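You operate a simulated robot arm through the tools that you are given. There is no shell and no other tool.

You are at the controls of a simulated robot arm. One attempt, no reset.

JOB
Put things in order on the wooden table. At the end: the large brass weight stands where the lot card stood; the grey bearing block from the wooden table stands where the white stack of wipes stood; the lot card from the wooden table stands where the grey bearing block stood; the white stack of wipes from the wooden table stands on top of the silver belt pulley; whatever was shut is shut again. Leave all else as you found it, and nothing knocked over.

It is judged by the outcome, as a careful person would: the job done as asked, and still so three seconds after it is handed in. It fails if anything else is knocked over, pushed out of place, dropped, spilled or broken.

ROBOT AND FRAMES
A 6-joint arm with a two-finger parallel gripper, fixed in place. Base frame: the origin is on the floor under the middle of its stand, x ahead of it, y to its left, z up; the work surface is at about z = 0.76. Lengths are in m, angles in rad, forces in N, time in s.
With the tool pointing down near the work surface it reaches from about 0.3 to 0.74 m from the base axis. Its first joint turns from -1.152 to 1.152 rad. Payload 2.45 kg.
The tool frame sits at the grasp point between the pads (the TCP): z along the fingers, y along the line on which they close. The tips reach 0.024 m beyond it. The gripper opens to 0.068 m. The fingers are 0.017 m wide and 0.01 m thick; the gripper's body (0.04 by 0.07 m) begins 0.041 m behind the TCP.
Orientation is told as [roll, pitch, yaw] about the base's x, y, z axes, in that order, counted from this pose: with the fingers straight down and closing along the base's y, the tool's x points along the base's -x, its y along +y and its z along -z.

CONTROLS
- The arm moves only by the tool nudge_tool. Its argument "motion" is a list of rows, each a list of 7 numbers: the shift along the tool's x, y, z in m, then the turn, a rotation vector about the tool's x, y, z in rad, then the closure in counts, from 0 (fully open) to 255 (shut). In form: [[x, y, z, wx, wy, wz, fingers], ...]. A call has 1 to 20 rows; each row shifts and turns the commanded pose from where the row before left it, along the tool's axes as they then stand. Each row takes 0.2 s and may step no farther than 0.05 m and 0.15 rad from the row before; otherwise, or with a gripper value out of range, the whole call is refused. A pose out of reach is approached as far as the arm can. The call stops where the force on the tool passes 40 N (or 10 N more than at its start, if that is more) or the arm is blocked; 0.2 s more then pass. Each finger travels about 0.108 m/s and halts on what it meets, pressing with about 34 N; the grip force reading is that of the motor and also rises with nothing between the fingers. The clock runs only during rows and for 0.2 s after the last one: add rows that do not move to give the fingers time. The reply holds the time, the measured pose of the TCP, the force on the tool along the base axes, the opening and the grip force, in the units named above and with some noise, with the torque about the TCP (base axes, N m) and any sound that the robot's microphone picked up.
- Cameras (640 x 400 px; columns grow to the right, rows downward): "scene" is fixed at [0.163, 0.4098, 1.4623]; the picture's right is [-0.79, -0.61, 0.00], its down [-0.36, 0.47, -0.81] and it looks along [0.49, -0.64, -0.59] (base axes); focal length 326 px, centre (320, 200). "wrist" rides on the gripper at [0.084, 0.011, -0.075] in the tool frame; the picture's right is [-0.13, 0.99, 0.00], its down [-0.60, -0.08, -0.79] and it looks along [-0.79, -0.10, 0.61] (tool axes); focal length 251 px, centre (320, 200). There is no depth. A picture from a camera that has moved, and an enlarged one, comes with that camera's place and axes in the base frame and with its lens.
- grab_frame(camera): a new picture of that camera. No time passes.
- zoom(camera, box): a new picture of the part [left, top, right, bottom] of that camera's present view, enlarged. No time passes.
- finish_job(): hands the job in; it is judged then, once.

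Places have to be worked out from the pictures, the camera data and where the tool is seen. Open the gripper and draw the arm clear of the work before you hand the job in, unless the task says otherwise.

The tools are called as name(argument=value, ...) on one line, values as JSON. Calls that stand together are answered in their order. nudge_tool: Moves the arm, as the interface text tells. Its arguments: {"type":"object","properties":{"motion":{"type":"array","items":{"type":"array","items":{"type":"number"}}}},"required":["motion"]} The other tools are called the same way: grab_frame (camera) takes a picture; zoom (camera, box) takes an enlarged picture of a part of a camera's view; finish_job () hands the job in.

At the start:

```text
t: 0.0
eef_pos: [0.4554, -0.1732, 1.1156]
orientation: [-0.001, 0.002, 0.0]
contact_force: [0.5, 0.0, -0.2]
ft_torque: [-0.02, -0.01, 0.0]
grip_width: 0.068
grip_force: 0.0
```

scene: 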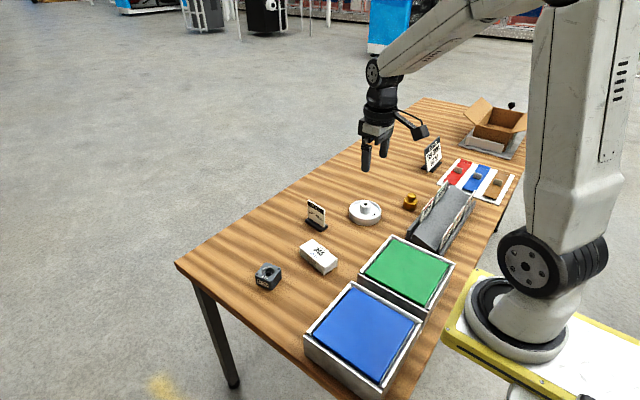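
wrist: 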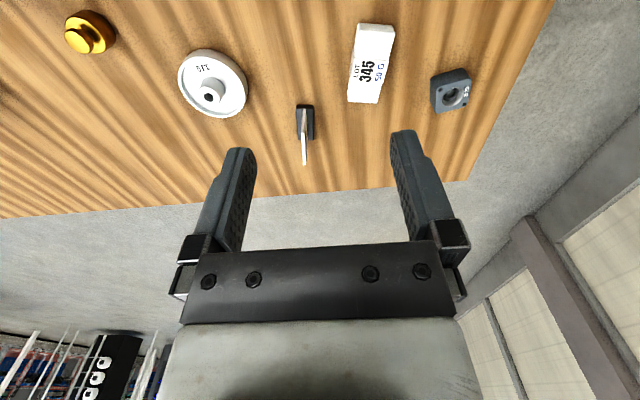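

I see the table with the card, wipes stack, bearing block, pulley, brass weight and other things. I'll zoom in to identify objects before moving.

zoom(camera="scene", box=[240, 170, 400, 300])

zoom(camera="scene", box=[380, 90, 540, 260])

zoom(camera="wrist", box=[0, 0, 240, 150])

zoom(camera="wrist", box=[260, 0, 500, 180])

```text
3.08 times, centred on (320, 235) of scene
camera zoom: at [0.163, 0.4098, 1.4623], right [-0.79, -0.61, 0.0], down [-0.36, 0.47, -0.81], along [0.49, -0.64, -0.59], focal length 1002 px, centre (320, 92)
```

zoom: 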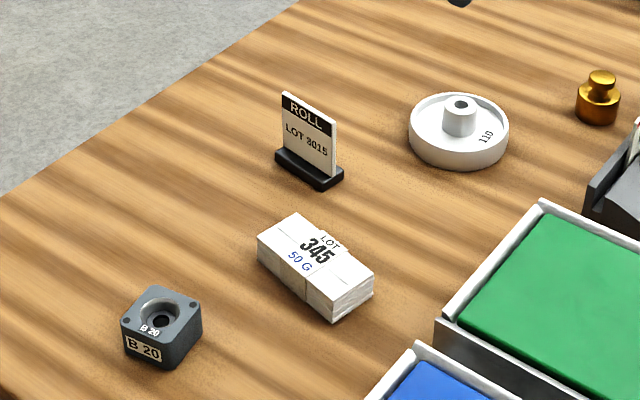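

```text
2.35 times, centred on (460, 175) of scene
camera zoom: at [0.163, 0.4098, 1.4623], right [-0.79, -0.61, 0.0], down [-0.36, 0.47, -0.81], along [0.49, -0.64, -0.59], focal length 766 px, centre (-9, 259)
```

zoom: 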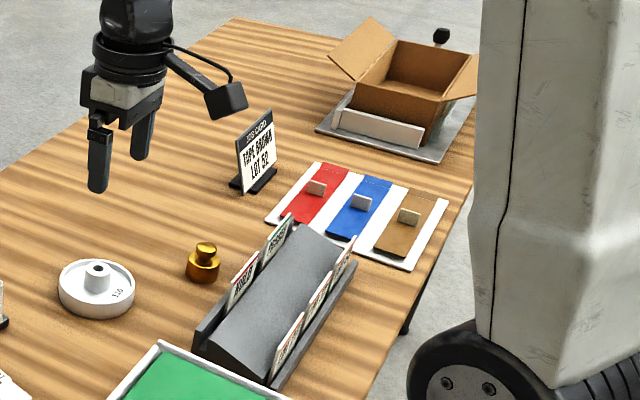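

```text
2.67 times, centred on (120, 75) of wrist
camera zoom: at [0.3716, -0.161, 1.1904], right [0.13, 0.99, 0.0], down [0.6, -0.08, 0.79], along [0.79, -0.1, -0.61], focal length 670 px, centre (853, 533)
```

zoom: 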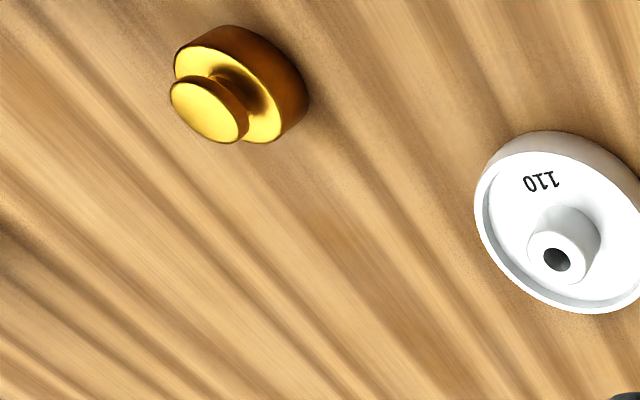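

```text
2.22 times, centred on (380, 90) of wrist
camera zoom: at [0.3716, -0.161, 1.1904], right [0.13, 0.99, 0.0], down [0.6, -0.08, 0.79], along [0.79, -0.1, -0.61], focal length 559 px, centre (187, 444)
```

zoom: 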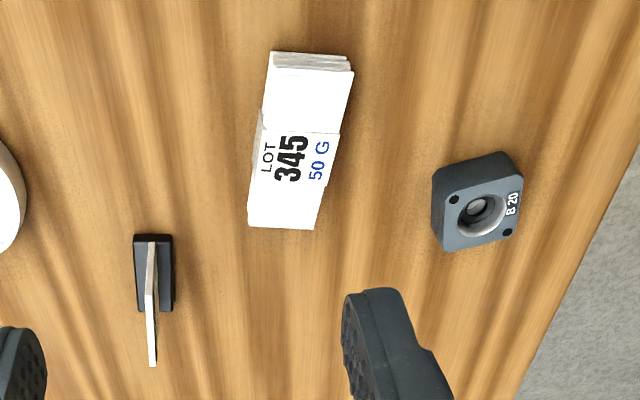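

Two card stands and several other fixtures are visible. I'll zoom closer on each to tell which is the lot card and what could be shut.

zoom(camera="scene", box=[410, 125, 460, 185])

zoom(camera="scene", box=[295, 190, 345, 240])

zoom(camera="scene", box=[450, 90, 540, 160])

zoom(camera="scene", box=[400, 170, 490, 260])

zoom(camera="scene", box=[290, 220, 470, 400])

zoom(camera="scene", box=[430, 150, 530, 210])

```text
6.67 times, centred on (435, 155) of scene
camera zoom: at [0.163, 0.4098, 1.4623], right [-0.79, -0.61, 0.0], down [-0.36, 0.47, -0.81], along [0.49, -0.64, -0.59], focal length 2170 px, centre (-447, 500)
```

zoom: 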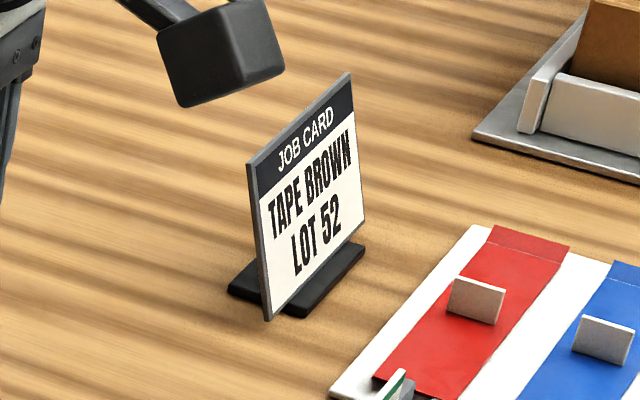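

```text
8.00 times, centred on (320, 215) of scene
camera zoom: at [0.163, 0.4098, 1.4623], right [-0.79, -0.61, 0.0], down [-0.36, 0.47, -0.81], along [0.49, -0.64, -0.59], focal length 2604 px, centre (320, 80)
```

zoom: 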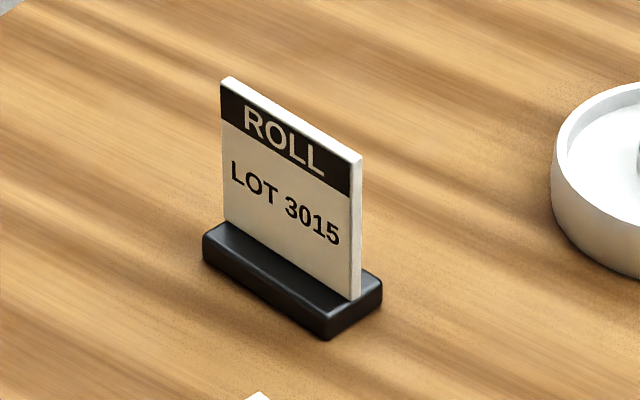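

```text
5.71 times, centred on (495, 125) of scene
camera zoom: at [0.163, 0.4098, 1.4623], right [-0.79, -0.61, 0.0], down [-0.36, 0.47, -0.81], along [0.49, -0.64, -0.59], focal length 1860 px, centre (-680, 629)
```

zoom: 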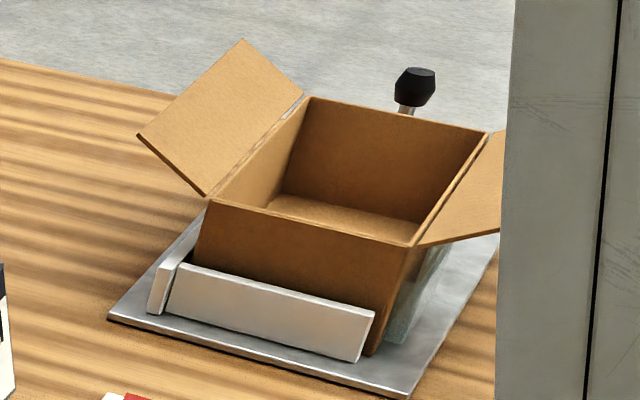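

```text
4.44 times, centred on (445, 215) of scene
camera zoom: at [0.163, 0.4098, 1.4623], right [-0.79, -0.61, 0.0], down [-0.36, 0.47, -0.81], along [0.49, -0.64, -0.59], focal length 1447 px, centre (-236, 133)
```

zoom: 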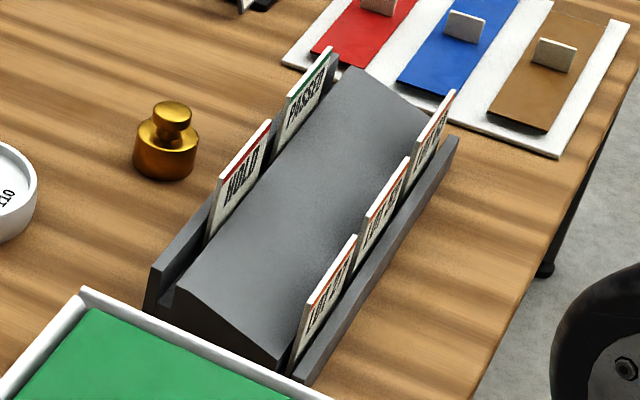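

```text
2.22 times, centred on (380, 310) of scene
camera zoom: at [0.163, 0.4098, 1.4623], right [-0.79, -0.61, 0.0], down [-0.36, 0.47, -0.81], along [0.49, -0.64, -0.59], focal length 723 px, centre (187, -44)
```

zoom: 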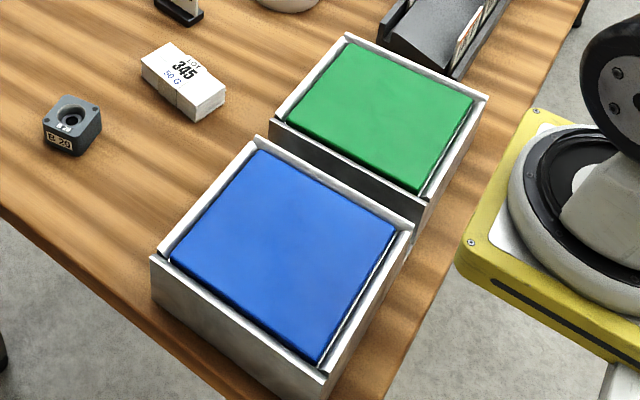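

```text
6.40 times, centred on (480, 180) of scene
camera zoom: at [0.163, 0.4098, 1.4623], right [-0.79, -0.61, 0.0], down [-0.36, 0.47, -0.81], along [0.49, -0.64, -0.59], focal length 2083 px, centre (-704, 328)
```

zoom: 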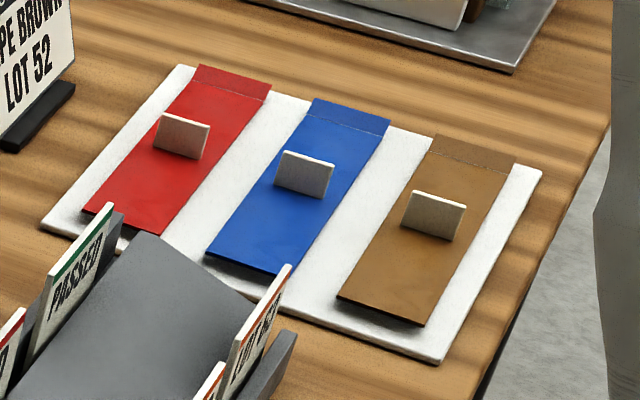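

The lot card is the "ROLL LOT 3015" card (the other one is a job card that stays put), and the chain can go wipes → pulley, block → wipes spot, card → block spot, weight → card spot. I'll hover the tool over the wipes stack (about x 0.57, y -0.11) to measure it with the wrist camera.

nudge_tool(motion=[[-0.0192, 0.0105, 0.0325, 0, 0, 0, 0], [-0.0192, 0.0105, 0.0325, 0, 0, 0, 0], [-0.0192, 0.0105, 0.0325, 0, 0, 0, 0], [-0.0192, 0.0105, 0.0325, 0, 0, 0, 0], [-0.0192, 0.0105, 0.0325, 0, 0, 0, 0], [-0.0192, 0.0105, 0.0325, 0, 0, 0, 0], [0, 0, 0, 0, 0, 0, 0], [0, 0, 0, 0, 0, 0, 0]])

grab_frame(camera="wrist")

grab_frame(camera="scene")

```text
t: 1.8
eef_pos: [0.5735, -0.1087, 0.9216]
orientation: [0.0, 0.001, -0.001]
contact_force: [-0.2, -1.0, 0.1]
ft_torque: [0.02, -0.01, 0.03]
grip_width: 0.0679
grip_force: 0.1
```

```text
taken
camera wrist: at [0.4886, -0.0979, 0.9954], right [0.13, 0.99, 0.0], down [0.6, -0.08, 0.79], along [0.79, -0.1, -0.61], focal length 251 px, centre (320, 200)
```

wrist: 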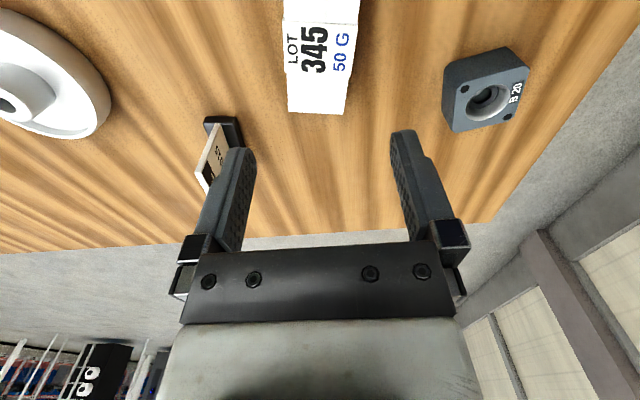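

```text
taken
```

scene: 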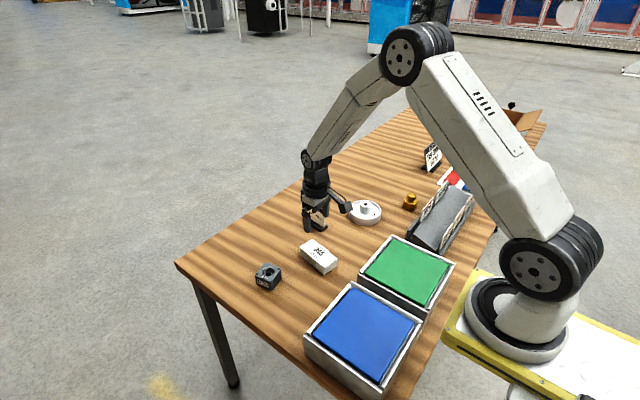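

The wipes are cut off at the top of the frame, so I back off about 10 cm toward the base and 5 cm up to see the wipes, card, pulley and block fully.

nudge_tool(motion=[[0.035, -0.01, -0.017, 0, 0, 0, 0], [0.035, -0.01, -0.017, 0, 0, 0, 0], [0.035, -0.01, -0.016, 0, 0, 0, 0], [0, 0, 0, 0, 0, 0, 0], [0, 0, 0, 0, 0, 0, 0]])

grab_frame(camera="wrist")

zoom(camera="wrist", box=[270, 0, 430, 100])

zoom(camera="wrist", box=[60, 0, 260, 125])

zoom(camera="wrist", box=[420, 0, 580, 100])

```text
t: 3.0
eef_pos: [0.4673, -0.1385, 0.9723]
orientation: [0.001, 0.0, 0.0]
contact_force: [-0.2, 0.1, -0.2]
ft_torque: [-0.01, -0.02, -0.01]
grip_width: 0.0678
grip_force: 0.1
```

```text
taken
camera wrist: at [0.3823, -0.127, 1.0458], right [0.13, 0.99, 0.0], down [0.6, -0.08, 0.79], along [0.79, -0.1, -0.61], focal length 251 px, centre (320, 200)
```

wrist: 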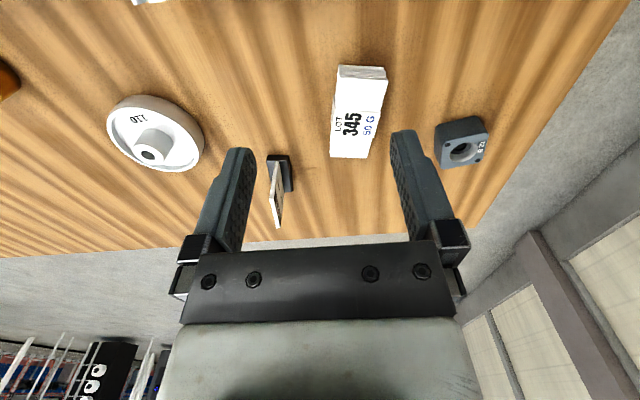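

```text
4.00 times, centred on (350, 50) of wrist
camera zoom: at [0.3823, -0.127, 1.0458], right [0.13, 0.99, 0.0], down [0.6, -0.08, 0.79], along [0.79, -0.1, -0.61], focal length 1006 px, centre (200, 800)
```

zoom: 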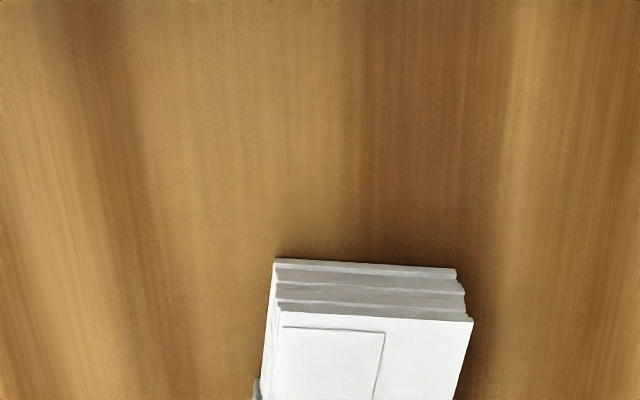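

```text
3.20 times, centred on (160, 62) of wrist
camera zoom: at [0.3823, -0.127, 1.0458], right [0.13, 0.99, 0.0], down [0.6, -0.08, 0.79], along [0.79, -0.1, -0.61], focal length 805 px, centre (832, 640)
```

zoom: 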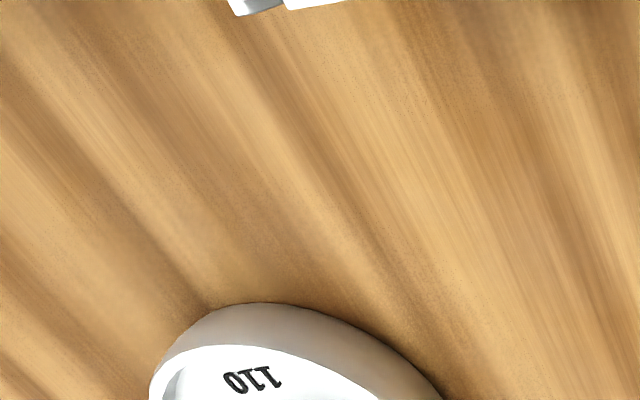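

```text
4.00 times, centred on (500, 50) of wrist
camera zoom: at [0.3823, -0.127, 1.0458], right [0.13, 0.99, 0.0], down [0.6, -0.08, 0.79], along [0.79, -0.1, -0.61], focal length 1006 px, centre (-400, 800)
```

zoom: 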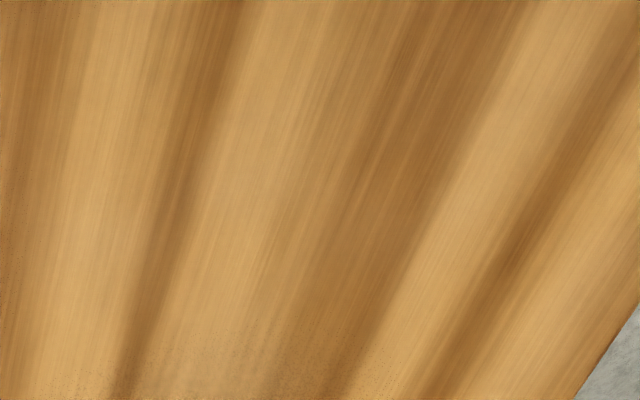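

Good overview now; I zoom in on the regions that hold each object for precise pixel coordinates.

zoom(camera="wrist", box=[290, 50, 450, 170])

zoom(camera="wrist", box=[90, 80, 220, 190])

zoom(camera="wrist", box=[420, 105, 500, 175])

zoom(camera="wrist", box=[240, 140, 310, 240])

```text
3.33 times, centred on (370, 110) of wrist
camera zoom: at [0.3823, -0.127, 1.0458], right [0.13, 0.99, 0.0], down [0.6, -0.08, 0.79], along [0.79, -0.1, -0.61], focal length 838 px, centre (153, 500)
```

zoom: 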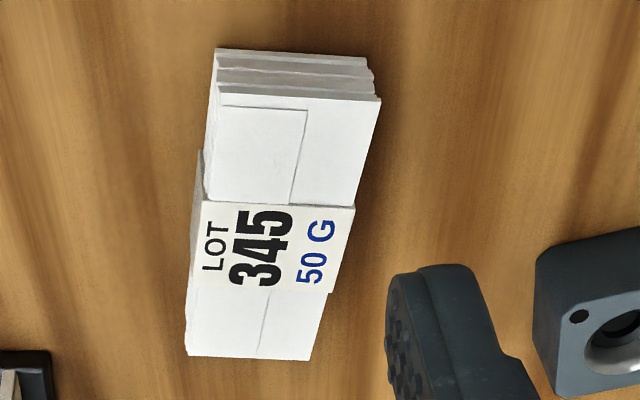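

```text
3.64 times, centred on (155, 135) of wrist
camera zoom: at [0.3823, -0.127, 1.0458], right [0.13, 0.99, 0.0], down [0.6, -0.08, 0.79], along [0.79, -0.1, -0.61], focal length 914 px, centre (920, 436)
```

zoom: 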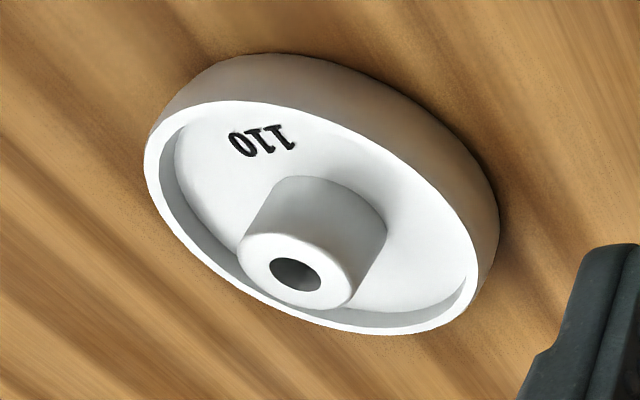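

```text
5.71 times, centred on (460, 140) of wrist
camera zoom: at [0.3823, -0.127, 1.0458], right [0.13, 0.99, 0.0], down [0.6, -0.08, 0.79], along [0.79, -0.1, -0.61], focal length 1437 px, centre (-480, 543)
```

zoom: 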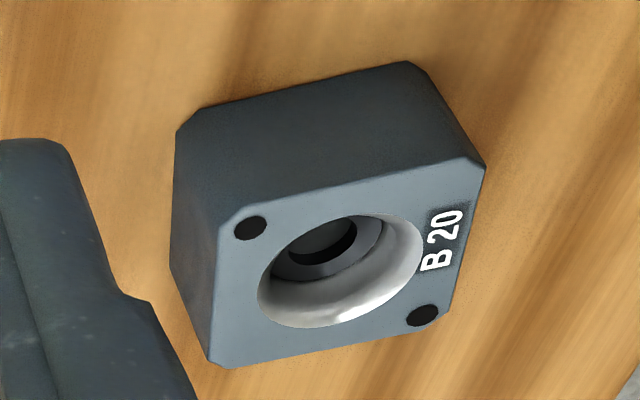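

```text
4.00 times, centred on (275, 190) of wrist
camera zoom: at [0.3823, -0.127, 1.0458], right [0.13, 0.99, 0.0], down [0.6, -0.08, 0.79], along [0.79, -0.1, -0.61], focal length 1006 px, centre (500, 240)
```

zoom: 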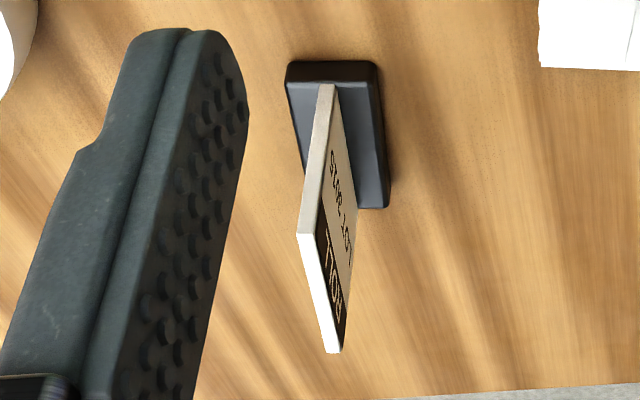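

From this view I place the wipes (0.11 × 0.05 × 0.029) centred at about (0.571, -0.109), long axis turned about -0.19 rad, and the pulley hub top at about (0.568, -0.368, 0.81). I hover above the wipes and turn the gripper to match.

nudge_tool(motion=[[-0.0345, 0.0097, 0.0241, 0, 0, 0, 0], [-0.0345, 0.0097, 0.0241, 0, 0, 0, 0], [-0.0345, 0.0097, 0.0241, 0, 0, 0, 0], [0, 0, 0, 0, 0, 0.0935, 0], [0, 0, 0, 0, 0, 0.0935, 0], [0, 0, 0, 0, 0, 0, 0], [0, 0, 0, 0, 0, 0, 0]])

grab_frame(camera="wrist")

zoom(camera="scene", box=[260, 160, 400, 300])

```text
t: 4.6
eef_pos: [0.5711, -0.1104, 0.8993]
orientation: [0.0, 0.001, -0.187]
contact_force: [0.1, 0.3, 0.4]
ft_torque: [-0.01, 0.01, 0.02]
grip_width: 0.0682
grip_force: 0.1
```

```text
taken
camera wrist: at [0.4894, -0.0836, 0.9736], right [0.31, 0.95, 0.0], down [0.58, -0.19, 0.79], along [0.75, -0.25, -0.61], focal length 251 px, centre (320, 200)
```

wrist: 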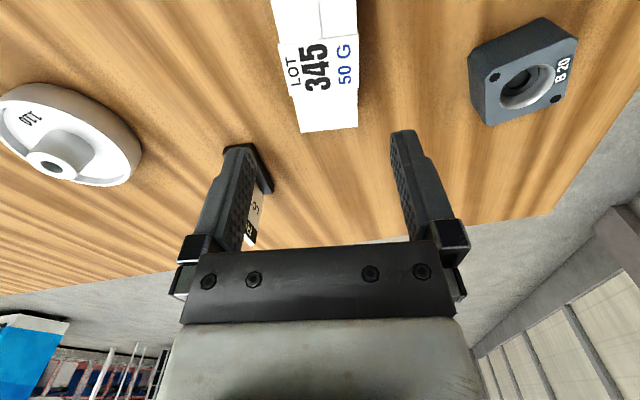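

```text
2.86 times, centred on (330, 230) of scene
camera zoom: at [0.163, 0.4098, 1.4623], right [-0.79, -0.61, 0.0], down [-0.36, 0.47, -0.81], along [0.49, -0.64, -0.59], focal length 930 px, centre (291, 114)
```

zoom: 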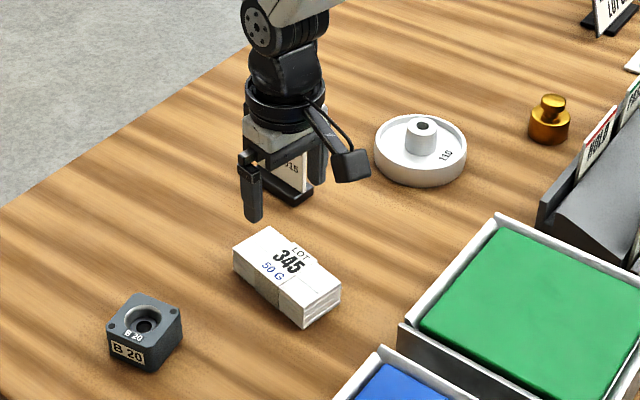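

The projected tool axis lands right on the stack's centre (pixel ~(322,68), far end at (328,130) as predicted), so alignment is good. I descend 11 cm so that the tips stop a few millimetres above the table, then close.

nudge_tool(motion=[[0, 0, 0.03, 0, 0, 0, 0], [0, 0, 0.03, 0, 0, 0, 0], [0, 0, 0.03, 0, 0, 0, 0], [0, 0, 0.01, 0, 0, 0, 0], [0, 0, 0.01, 0, 0, 0, 0], [0, 0, 0, 0, 0, 0, 0], [0, 0, 0, 0, 0, 0, 0]])

grab_frame(camera="wrist")

zoom(camera="scene", box=[270, 180, 370, 280])

```text
t: 6.2
eef_pos: [0.5688, -0.1098, 0.7884]
orientation: [0.0, 0.0, -0.187]
contact_force: [0.4, 0.1, -0.2]
ft_torque: [-0.01, 0.03, 0.01]
grip_width: 0.0681
grip_force: 0.0
```

```text
taken
camera wrist: at [0.4893, -0.0827, 0.8629], right [0.31, 0.95, 0.0], down [0.58, -0.19, 0.79], along [0.75, -0.25, -0.61], focal length 251 px, centre (320, 200)
```

wrist: 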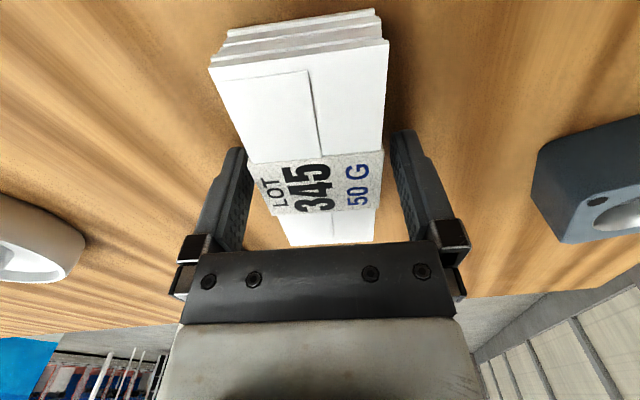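

```text
4.00 times, centred on (320, 230) of scene
camera zoom: at [0.163, 0.4098, 1.4623], right [-0.79, -0.61, 0.0], down [-0.36, 0.47, -0.81], along [0.49, -0.64, -0.59], focal length 1302 px, centre (320, 80)
```

zoom: 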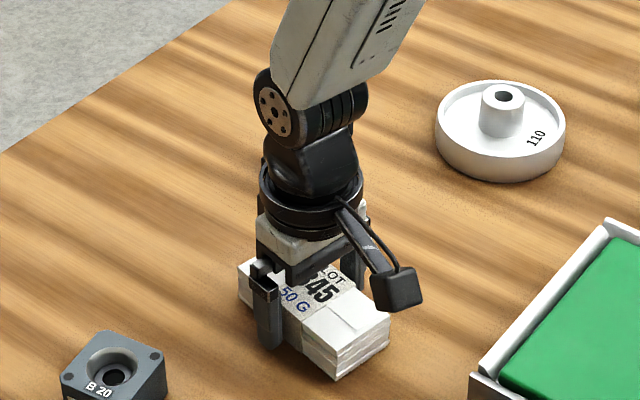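

The stack sits evenly between the fingers with the band at the TCP. I close the gripper and hold.

nudge_tool(motion=[[0, 0, 0, 0, 0, 0, 255], [0, 0, 0, 0, 0, 0, 255], [0, 0, 0, 0, 0, 0, 255]])

grab_frame(camera="wrist")

```text
t: 7.0
eef_pos: [0.5703, -0.1102, 0.7898]
orientation: [-0.002, 0.0, -0.186]
contact_force: [0.0, 0.1, -0.1]
ft_torque: [-0.03, -0.01, -0.02]
grip_width: 0.0515
grip_force: 33.3
```

```text
taken
camera wrist: at [0.4892, -0.0827, 0.8629], right [0.31, 0.95, 0.0], down [0.58, -0.19, 0.79], along [0.75, -0.25, -0.61], focal length 251 px, centre (320, 200)
```

wrist: 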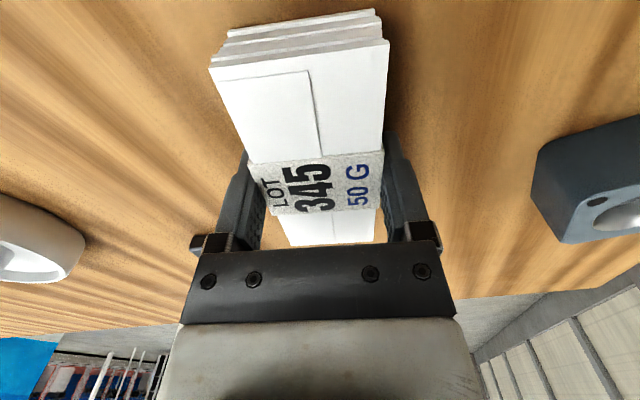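

Grip is firm at 0.0515 m. The measured stack centre is within about 2 mm of the TCP. I lift straight up to about z = 0.93.

nudge_tool(motion=[[0, 0, -0.01, 0, 0, 0, 255], [0, 0, -0.02, 0, 0, 0, 255], [0, 0, -0.03, 0, 0, 0, 255], [0, 0, -0.04, 0, 0, 0, 255], [0, 0, -0.04, 0, 0, 0, 255], [0, 0, 0, 0, 0, 0, 255]])

grab_frame(camera="wrist")

zoom(camera="scene", box=[250, 150, 410, 280])

```text
t: 8.4
eef_pos: [0.57, -0.1109, 0.9278]
orientation: [0.002, 0.002, -0.188]
contact_force: [0.0, 0.3, -1.0]
ft_torque: [-0.01, -0.01, 0.01]
grip_width: 0.0514
grip_force: 34.1
```

```text
taken
camera wrist: at [0.4891, -0.0834, 1.0013], right [0.31, 0.95, 0.0], down [0.58, -0.19, 0.79], along [0.75, -0.25, -0.61], focal length 251 px, centre (320, 200)
```

wrist: 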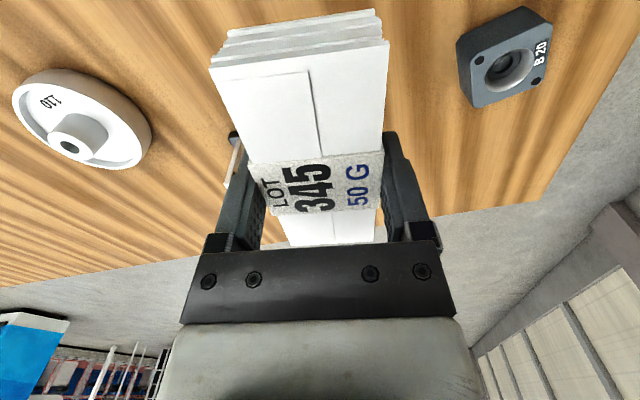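

```text
3.08 times, centred on (330, 215) of scene
camera zoom: at [0.163, 0.4098, 1.4623], right [-0.79, -0.61, 0.0], down [-0.36, 0.47, -0.81], along [0.49, -0.64, -0.59], focal length 1002 px, centre (289, 154)
```

zoom: 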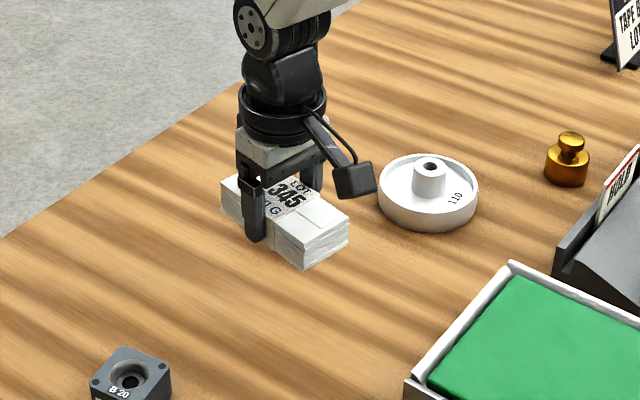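

The stack is lifted level. I now travel toward the pulley at this height, stopping about 10 cm short to measure the hub from close by.

nudge_tool(motion=[[0.0024, -0.0412, -0.001, 0, 0, 0, 255], [0.0024, -0.0412, -0.001, 0, 0, 0, 255], [0.0024, -0.0412, -0.001, 0, 0, 0, 255], [0.0024, -0.0412, -0.001, 0, 0, 0, 255], [0, 0, 0, 0, 0, 0, 255], [0, 0, 0, 0, 0, 0, 255]])

grab_frame(camera="wrist")

zoom(camera="scene", box=[310, 160, 430, 260])

```text
t: 9.8
eef_pos: [0.5295, -0.272, 0.9301]
orientation: [-0.002, 0.001, -0.188]
contact_force: [0.4, -0.3, -1.3]
ft_torque: [-0.01, 0.0, -0.01]
grip_width: 0.0517
grip_force: 33.9
```

```text
taken
camera wrist: at [0.4477, -0.2452, 1.004], right [0.31, 0.95, 0.0], down [0.58, -0.19, 0.79], along [0.75, -0.25, -0.61], focal length 251 px, centre (320, 200)
```

wrist: 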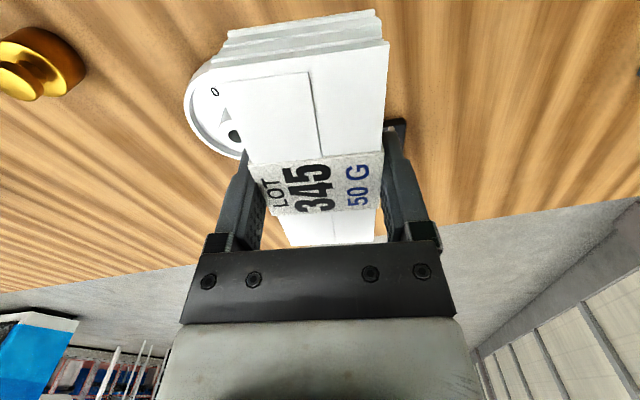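

```text
4.00 times, centred on (370, 210) of scene
camera zoom: at [0.163, 0.4098, 1.4623], right [-0.79, -0.61, 0.0], down [-0.36, 0.47, -0.81], along [0.49, -0.64, -0.59], focal length 1302 px, centre (120, 160)
```

zoom: 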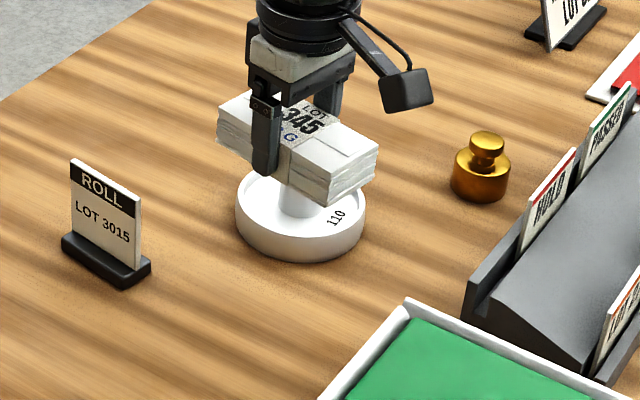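

The stack partly hides the hub, so I shift back 5 cm in +y to see the hub clearly beside the stack.

nudge_tool(motion=[[0.0093, 0.0491, 0, 0, 0, 0, 255], [0, 0, 0, 0, 0, 0, 255], [0, 0, 0, 0, 0, 0, 255]])

grab_frame(camera="wrist")

zoom(camera="wrist", box=[100, 50, 260, 170])

```text
t: 10.6
eef_pos: [0.53, -0.2232, 0.929]
orientation: [-0.001, 0.0, -0.186]
contact_force: [0.0, -0.3, -1.9]
ft_torque: [0.02, 0.01, -0.02]
grip_width: 0.0514
grip_force: 33.7
```

```text
taken
camera wrist: at [0.4487, -0.1947, 1.0036], right [0.31, 0.95, 0.0], down [0.58, -0.19, 0.79], along [0.75, -0.25, -0.61], focal length 251 px, centre (320, 200)
```

wrist: 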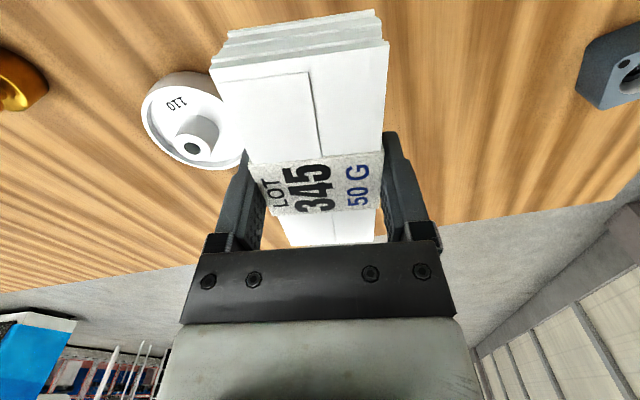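

```text
3.33 times, centred on (180, 110) of wrist
camera zoom: at [0.4487, -0.1947, 1.0036], right [0.31, 0.95, 0.0], down [0.58, -0.19, 0.79], along [0.75, -0.25, -0.61], focal length 838 px, centre (787, 500)
```

zoom: 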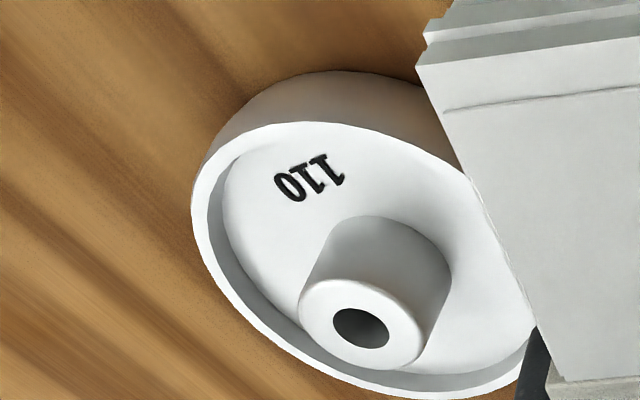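

Three views agree on the hub top centre at (0.568, -0.368) with height z ≈ 0.81. I move the stack's centre above the hub at the current height and check.

nudge_tool(motion=[[-0.0159, -0.0343, 0, 0, 0, 0, 255], [-0.0159, -0.0343, 0, 0, 0, 0, 255], [-0.0159, -0.0343, 0, 0, 0, 0, 255], [-0.0159, -0.0343, 0, 0, 0, 0, 255], [0, 0, 0.02, 0, 0, 0, 255], [0, 0, 0.02, 0, 0, 0, 255], [0, 0, 0.01, 0, 0, 0, 255], [0, 0, 0, 0, 0, 0, 255], [0, 0, 0, 0, 0, 0, 255]])

grab_frame(camera="wrist")

zoom(camera="scene", box=[310, 160, 430, 260])

```text
t: 12.6
eef_pos: [0.5673, -0.3668, 0.8811]
orientation: [0.001, 0.0, -0.188]
contact_force: [0.2, 0.1, -1.1]
ft_torque: [0.01, 0.0, 0.02]
grip_width: 0.0515
grip_force: 33.9
```

```text
taken
camera wrist: at [0.4862, -0.3396, 0.9556], right [0.31, 0.95, 0.0], down [0.58, -0.19, 0.79], along [0.75, -0.25, -0.61], focal length 251 px, centre (320, 200)
```

wrist: 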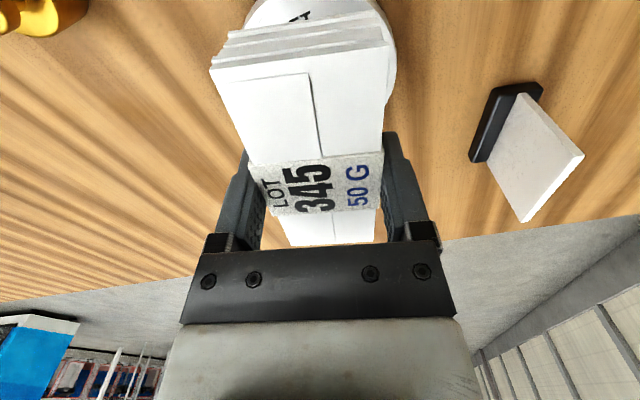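

```text
4.00 times, centred on (370, 210) of scene
camera zoom: at [0.163, 0.4098, 1.4623], right [-0.79, -0.61, 0.0], down [-0.36, 0.47, -0.81], along [0.49, -0.64, -0.59], focal length 1302 px, centre (120, 160)
```

zoom: 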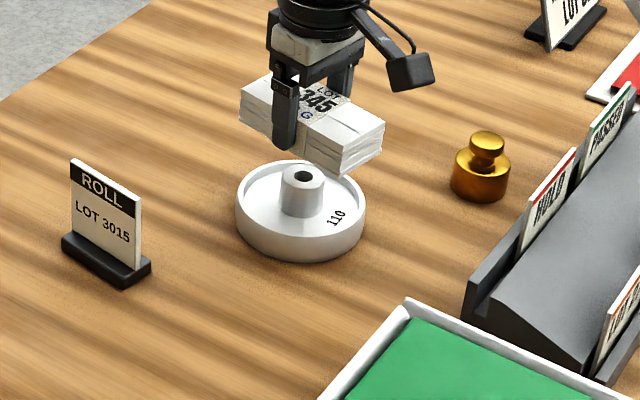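

The stack is above the hub, about 1.7 mm short in y. I correct that and descend to just above the predicted contact height (TCP z ≈ 0.838).

nudge_tool(motion=[[0.0002, -0.0018, 0.012, 0, 0, 0, 255], [0, 0, 0.012, 0, 0, 0, 255], [0, 0, 0.008, 0, 0, 0, 255], [0, 0, 0.004, 0, 0, 0, 255], [0, 0, 0, 0, 0, 0, 255], [0, 0, 0, 0, 0, 0, 255]])

zoom(camera="scene", box=[340, 180, 400, 230])

grab_frame(camera="wrist")

```text
t: 14.0
eef_pos: [0.5663, -0.3704, 0.8455]
orientation: [0.0, 0.001, -0.186]
contact_force: [-0.4, 0.3, -0.8]
ft_torque: [-0.02, 0.0, 0.0]
grip_width: 0.0517
grip_force: 33.9
```

```text
8.00 times, centred on (370, 205) of scene
camera zoom: at [0.163, 0.4098, 1.4623], right [-0.79, -0.61, 0.0], down [-0.36, 0.47, -0.81], along [0.49, -0.64, -0.59], focal length 2604 px, centre (-80, 160)
```

zoom: 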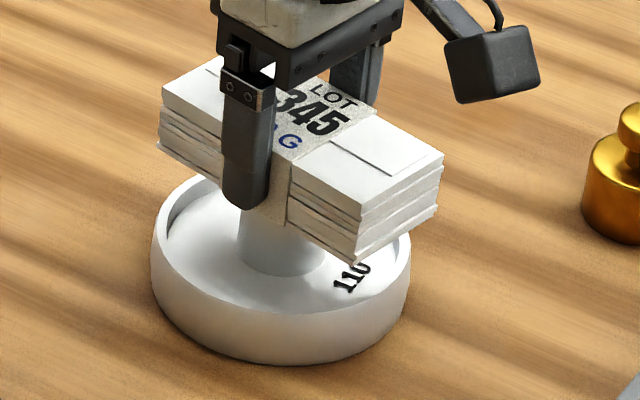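

```text
taken
camera wrist: at [0.4857, -0.3421, 0.9201], right [0.31, 0.95, 0.0], down [0.58, -0.19, 0.79], along [0.75, -0.25, -0.61], focal length 251 px, centre (320, 200)
```

wrist: 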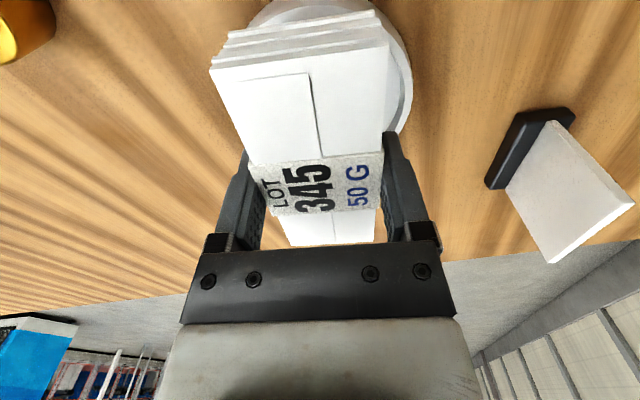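

TCP is at (0.566, -0.3685, 0.845), with the stack's underside about 7 mm above the hub. I lower in small steps and watch the vertical force.

nudge_tool(motion=[[0, 0, 0.002, 0, 0, 0, 255], [0, 0, 0.002, 0, 0, 0, 255], [0, 0, 0.001, 0, 0, 0, 255], [0, 0, 0, 0, 0, 0, 255]])

zoom(camera="scene", box=[340, 180, 400, 230])

```text
t: 15.0
eef_pos: [0.5658, -0.3693, 0.8415]
orientation: [-0.001, 0.001, -0.187]
contact_force: [0.0, -0.1, -1.7]
ft_torque: [0.01, -0.04, 0.02]
grip_width: 0.0517
grip_force: 33.6
```

```text
8.00 times, centred on (370, 205) of scene
camera zoom: at [0.163, 0.4098, 1.4623], right [-0.79, -0.61, 0.0], down [-0.36, 0.47, -0.81], along [0.49, -0.64, -0.59], focal length 2604 px, centre (-80, 160)
```

zoom: 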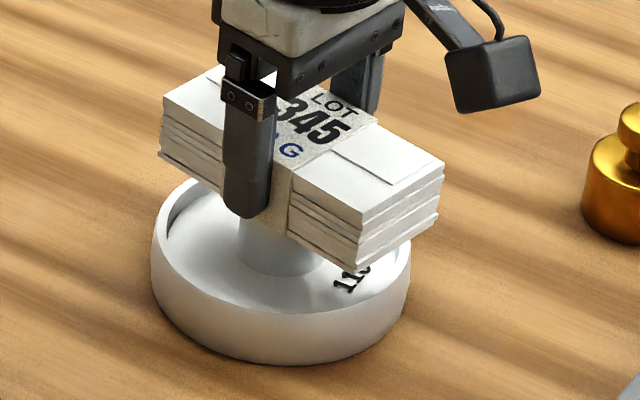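

No contact yet at z ≈ 0.840. I continue in 1 mm steps.

nudge_tool(motion=[[0, 0, 0.001, 0, 0, 0, 255], [0, 0, 0.001, 0, 0, 0, 255], [0, 0, 0, 0, 0, 0, 255]])

```text
t: 15.8
eef_pos: [0.5667, -0.3686, 0.8397]
orientation: [0.0, 0.0, -0.188]
contact_force: [0.1, -0.3, -1.3]
ft_torque: [-0.01, -0.01, 0.01]
grip_width: 0.0513
grip_force: 33.8
```

Still free; another two 1 mm steps.

nudge_tool(motion=[[0, 0, 0.001, 0, 0, 0, 255], [0, 0, 0.0005, 0, 0, 0, 255], [0, 0, 0, 0, 0, 0, 255]])

zoom(camera="scene", box=[340, 180, 400, 230])

```text
t: 16.6
eef_pos: [0.5674, -0.3695, 0.839]
orientation: [0.001, 0.0, -0.188]
contact_force: [-1.4, 1.8, 4.0]
ft_torque: [-0.02, 0.0, 0.03]
grip_width: 0.0515
grip_force: 34.1
```

```text
8.00 times, centred on (370, 205) of scene
camera zoom: at [0.1629, 0.4099, 1.4623], right [-0.79, -0.61, 0.0], down [-0.36, 0.47, -0.81], along [0.49, -0.64, -0.59], focal length 2604 px, centre (-80, 160)
```

zoom: 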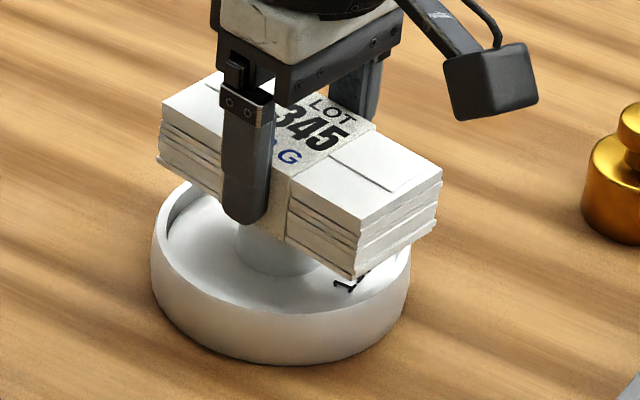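

Contact shows as the vertical force rising from about -1.3 to +4 N. I ease off by 0.5 mm and open the gripper.

nudge_tool(motion=[[0, 0, -0.0005, 0, 0, 0, 255], [0, 0, 0, 0, 0, 0, 255], [0, 0, 0, 0, 0, 0, 180], [0, 0, 0, 0, 0, 0, 0], [0, 0, 0, 0, 0, 0, 0], [0, 0, 0, 0, 0, 0, 0]])

zoom(camera="scene", box=[340, 180, 400, 230])

grab_frame(camera="wrist")

```text
t: 18.0
eef_pos: [0.5669, -0.3699, 0.8379]
orientation: [0.0, 0.001, -0.187]
contact_force: [0.2, -0.2, 0.6]
ft_torque: [0.0, 0.0, -0.01]
grip_width: 0.0683
grip_force: 0.1
```

```text
8.00 times, centred on (370, 205) of scene
camera zoom: at [0.163, 0.4098, 1.4623], right [-0.79, -0.61, 0.0], down [-0.36, 0.47, -0.81], along [0.49, -0.64, -0.59], focal length 2604 px, centre (-80, 160)
```

zoom: 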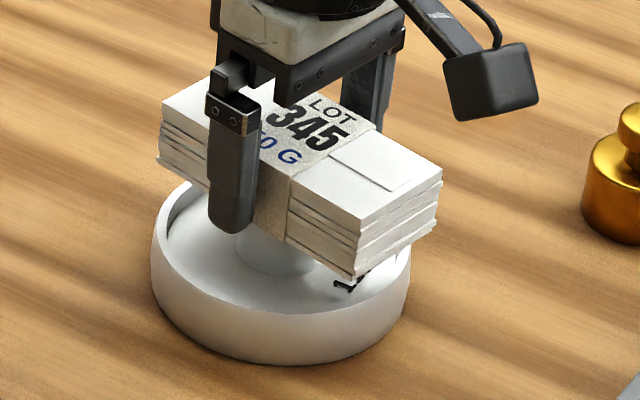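

```text
taken
camera wrist: at [0.4851, -0.3417, 0.9128], right [0.31, 0.95, 0.0], down [0.58, -0.19, 0.79], along [0.75, -0.25, -0.61], focal length 251 px, centre (320, 200)
```

wrist: 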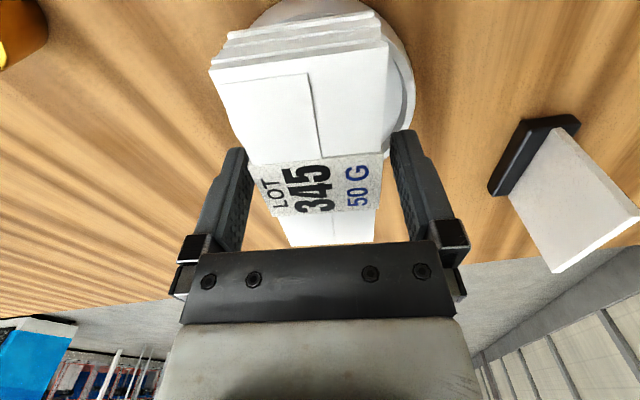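

The stack balances level on the hub. I retreat straight up slowly and check that it stays.

nudge_tool(motion=[[0, 0, -0.005, 0, 0, 0, 0], [0, 0, -0.01, 0, 0, 0, 0], [0, 0, -0.02, 0, 0, 0, 0], [0, 0, -0.03, 0, 0, 0, 0], [0, 0, -0.04, 0, 0, 0, 0], [0, 0, 0, 0, 0, 0, 0]])

zoom(camera="scene", box=[330, 170, 410, 240])

grab_frame(camera="wrist")

```text
t: 19.4
eef_pos: [0.567, -0.3669, 0.9437]
orientation: [0.0, -0.001, -0.186]
contact_force: [0.5, -0.6, 0.2]
ft_torque: [-0.03, 0.04, 0.01]
grip_width: 0.068
grip_force: 0.1
```

```text
5.71 times, centred on (370, 205) of scene
camera zoom: at [0.163, 0.4098, 1.4623], right [-0.79, -0.61, 0.0], down [-0.36, 0.47, -0.81], along [0.49, -0.64, -0.59], focal length 1860 px, centre (34, 171)
```

zoom: 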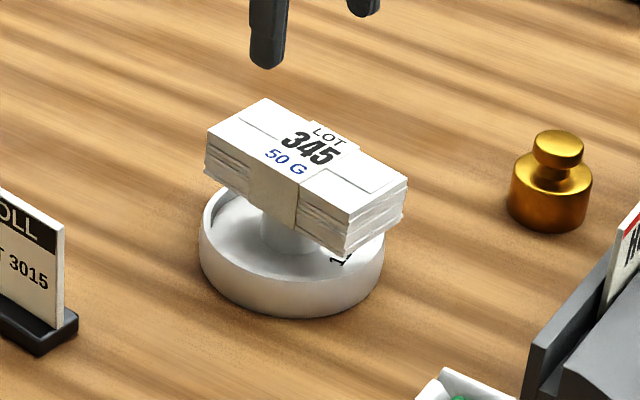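

```text
taken
camera wrist: at [0.486, -0.3399, 1.0177], right [0.31, 0.95, 0.0], down [0.58, -0.19, 0.79], along [0.75, -0.25, -0.61], focal length 251 px, centre (320, 200)
```

wrist: 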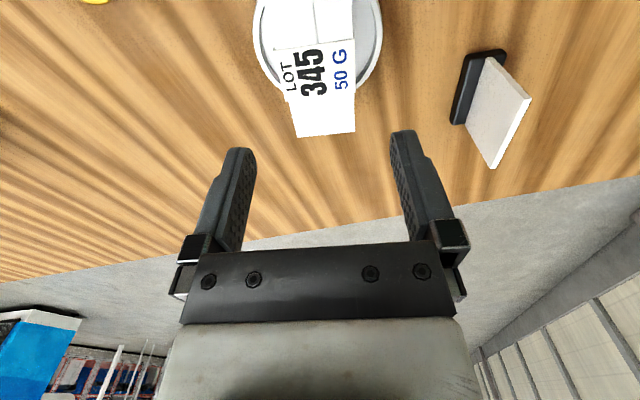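

Wipes are stable on the pulley. Before leaving, I zoom in on the lot card from here to measure it.

zoom(camera="wrist", box=[430, 30, 560, 180])

```text
2.67 times, centred on (495, 105) of wrist
camera zoom: at [0.486, -0.3399, 1.0177], right [0.31, 0.95, 0.0], down [0.58, -0.19, 0.79], along [0.75, -0.25, -0.61], focal length 670 px, centre (-147, 453)
```

zoom: 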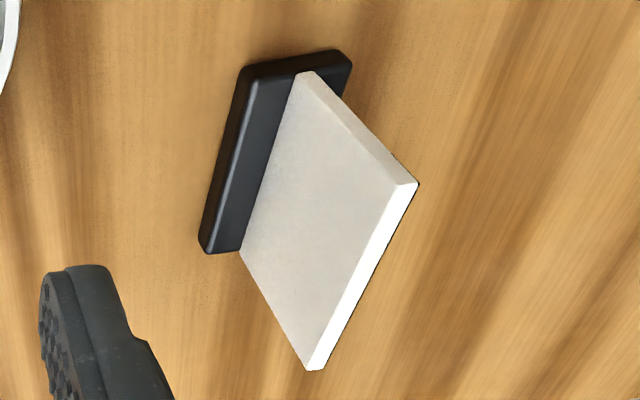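

The card measures as centred near (0.672, -0.228), yaw about -0.14, top at z ≈ 0.842. Next I go to the bearing block at about (0.629, 0.031), yaw about +0.17: turn the tool and fly over at safe height.

nudge_tool(motion=[[0, 0, 0, 0, 0, -0.119, 0], [0, 0, 0, 0, 0, -0.119, 0], [0, 0, 0, 0, 0, -0.119, 0], [-0.01429, 0.04232, 0.00363, 0, 0, 0, 0], [-0.01429, 0.04232, 0.00363, 0, 0, 0, 0], [-0.01429, 0.04232, 0.00363, 0, 0, 0, 0], [-0.01429, 0.04232, 0.00363, 0, 0, 0, 0], [-0.01429, 0.04232, 0.00363, 0, 0, 0, 0], [-0.01429, 0.04232, 0.00363, 0, 0, 0, 0], [-0.01429, 0.04232, 0.00363, 0, 0, 0, 0], [-0.01429, 0.04232, 0.00363, 0, 0, 0, 0], [-0.01429, 0.04232, 0.00363, 0, 0, 0, 0], [0, 0, 0, 0, 0, 0, 0], [0, 0, 0, 0, 0, 0, 0]])

grab_frame(camera="wrist")

zoom(camera="wrist", box=[250, 0, 410, 120])

grab_frame(camera="scene")

```text
t: 22.4
eef_pos: [0.6286, 0.0297, 0.9124]
orientation: [-0.001, 0.001, 0.169]
contact_force: [0.2, -0.4, 0.4]
ft_torque: [-0.04, -0.02, 0.0]
grip_width: 0.0677
grip_force: 0.1
```

```text
taken
camera wrist: at [0.543, 0.0265, 0.987], right [-0.04, 1.0, 0.0], down [0.61, 0.02, 0.79], along [0.79, 0.03, -0.61], focal length 251 px, centre (320, 200)
```

wrist: 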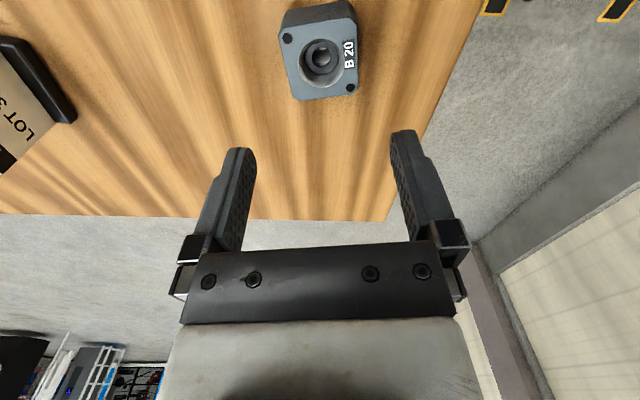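

```text
3.33 times, centred on (330, 60) of wrist
camera zoom: at [0.543, 0.0265, 0.987], right [-0.04, 1.0, 0.0], down [0.61, 0.02, 0.79], along [0.79, 0.03, -0.61], focal length 838 px, centre (287, 667)
```

zoom: 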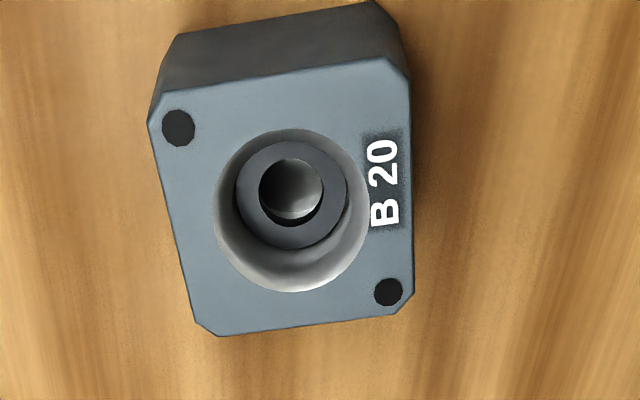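

```text
taken
```

scene: 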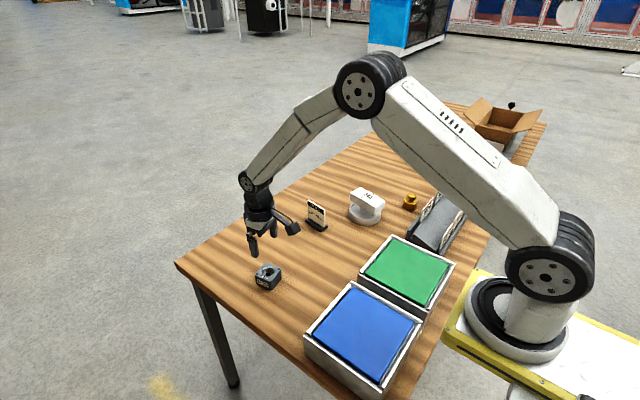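

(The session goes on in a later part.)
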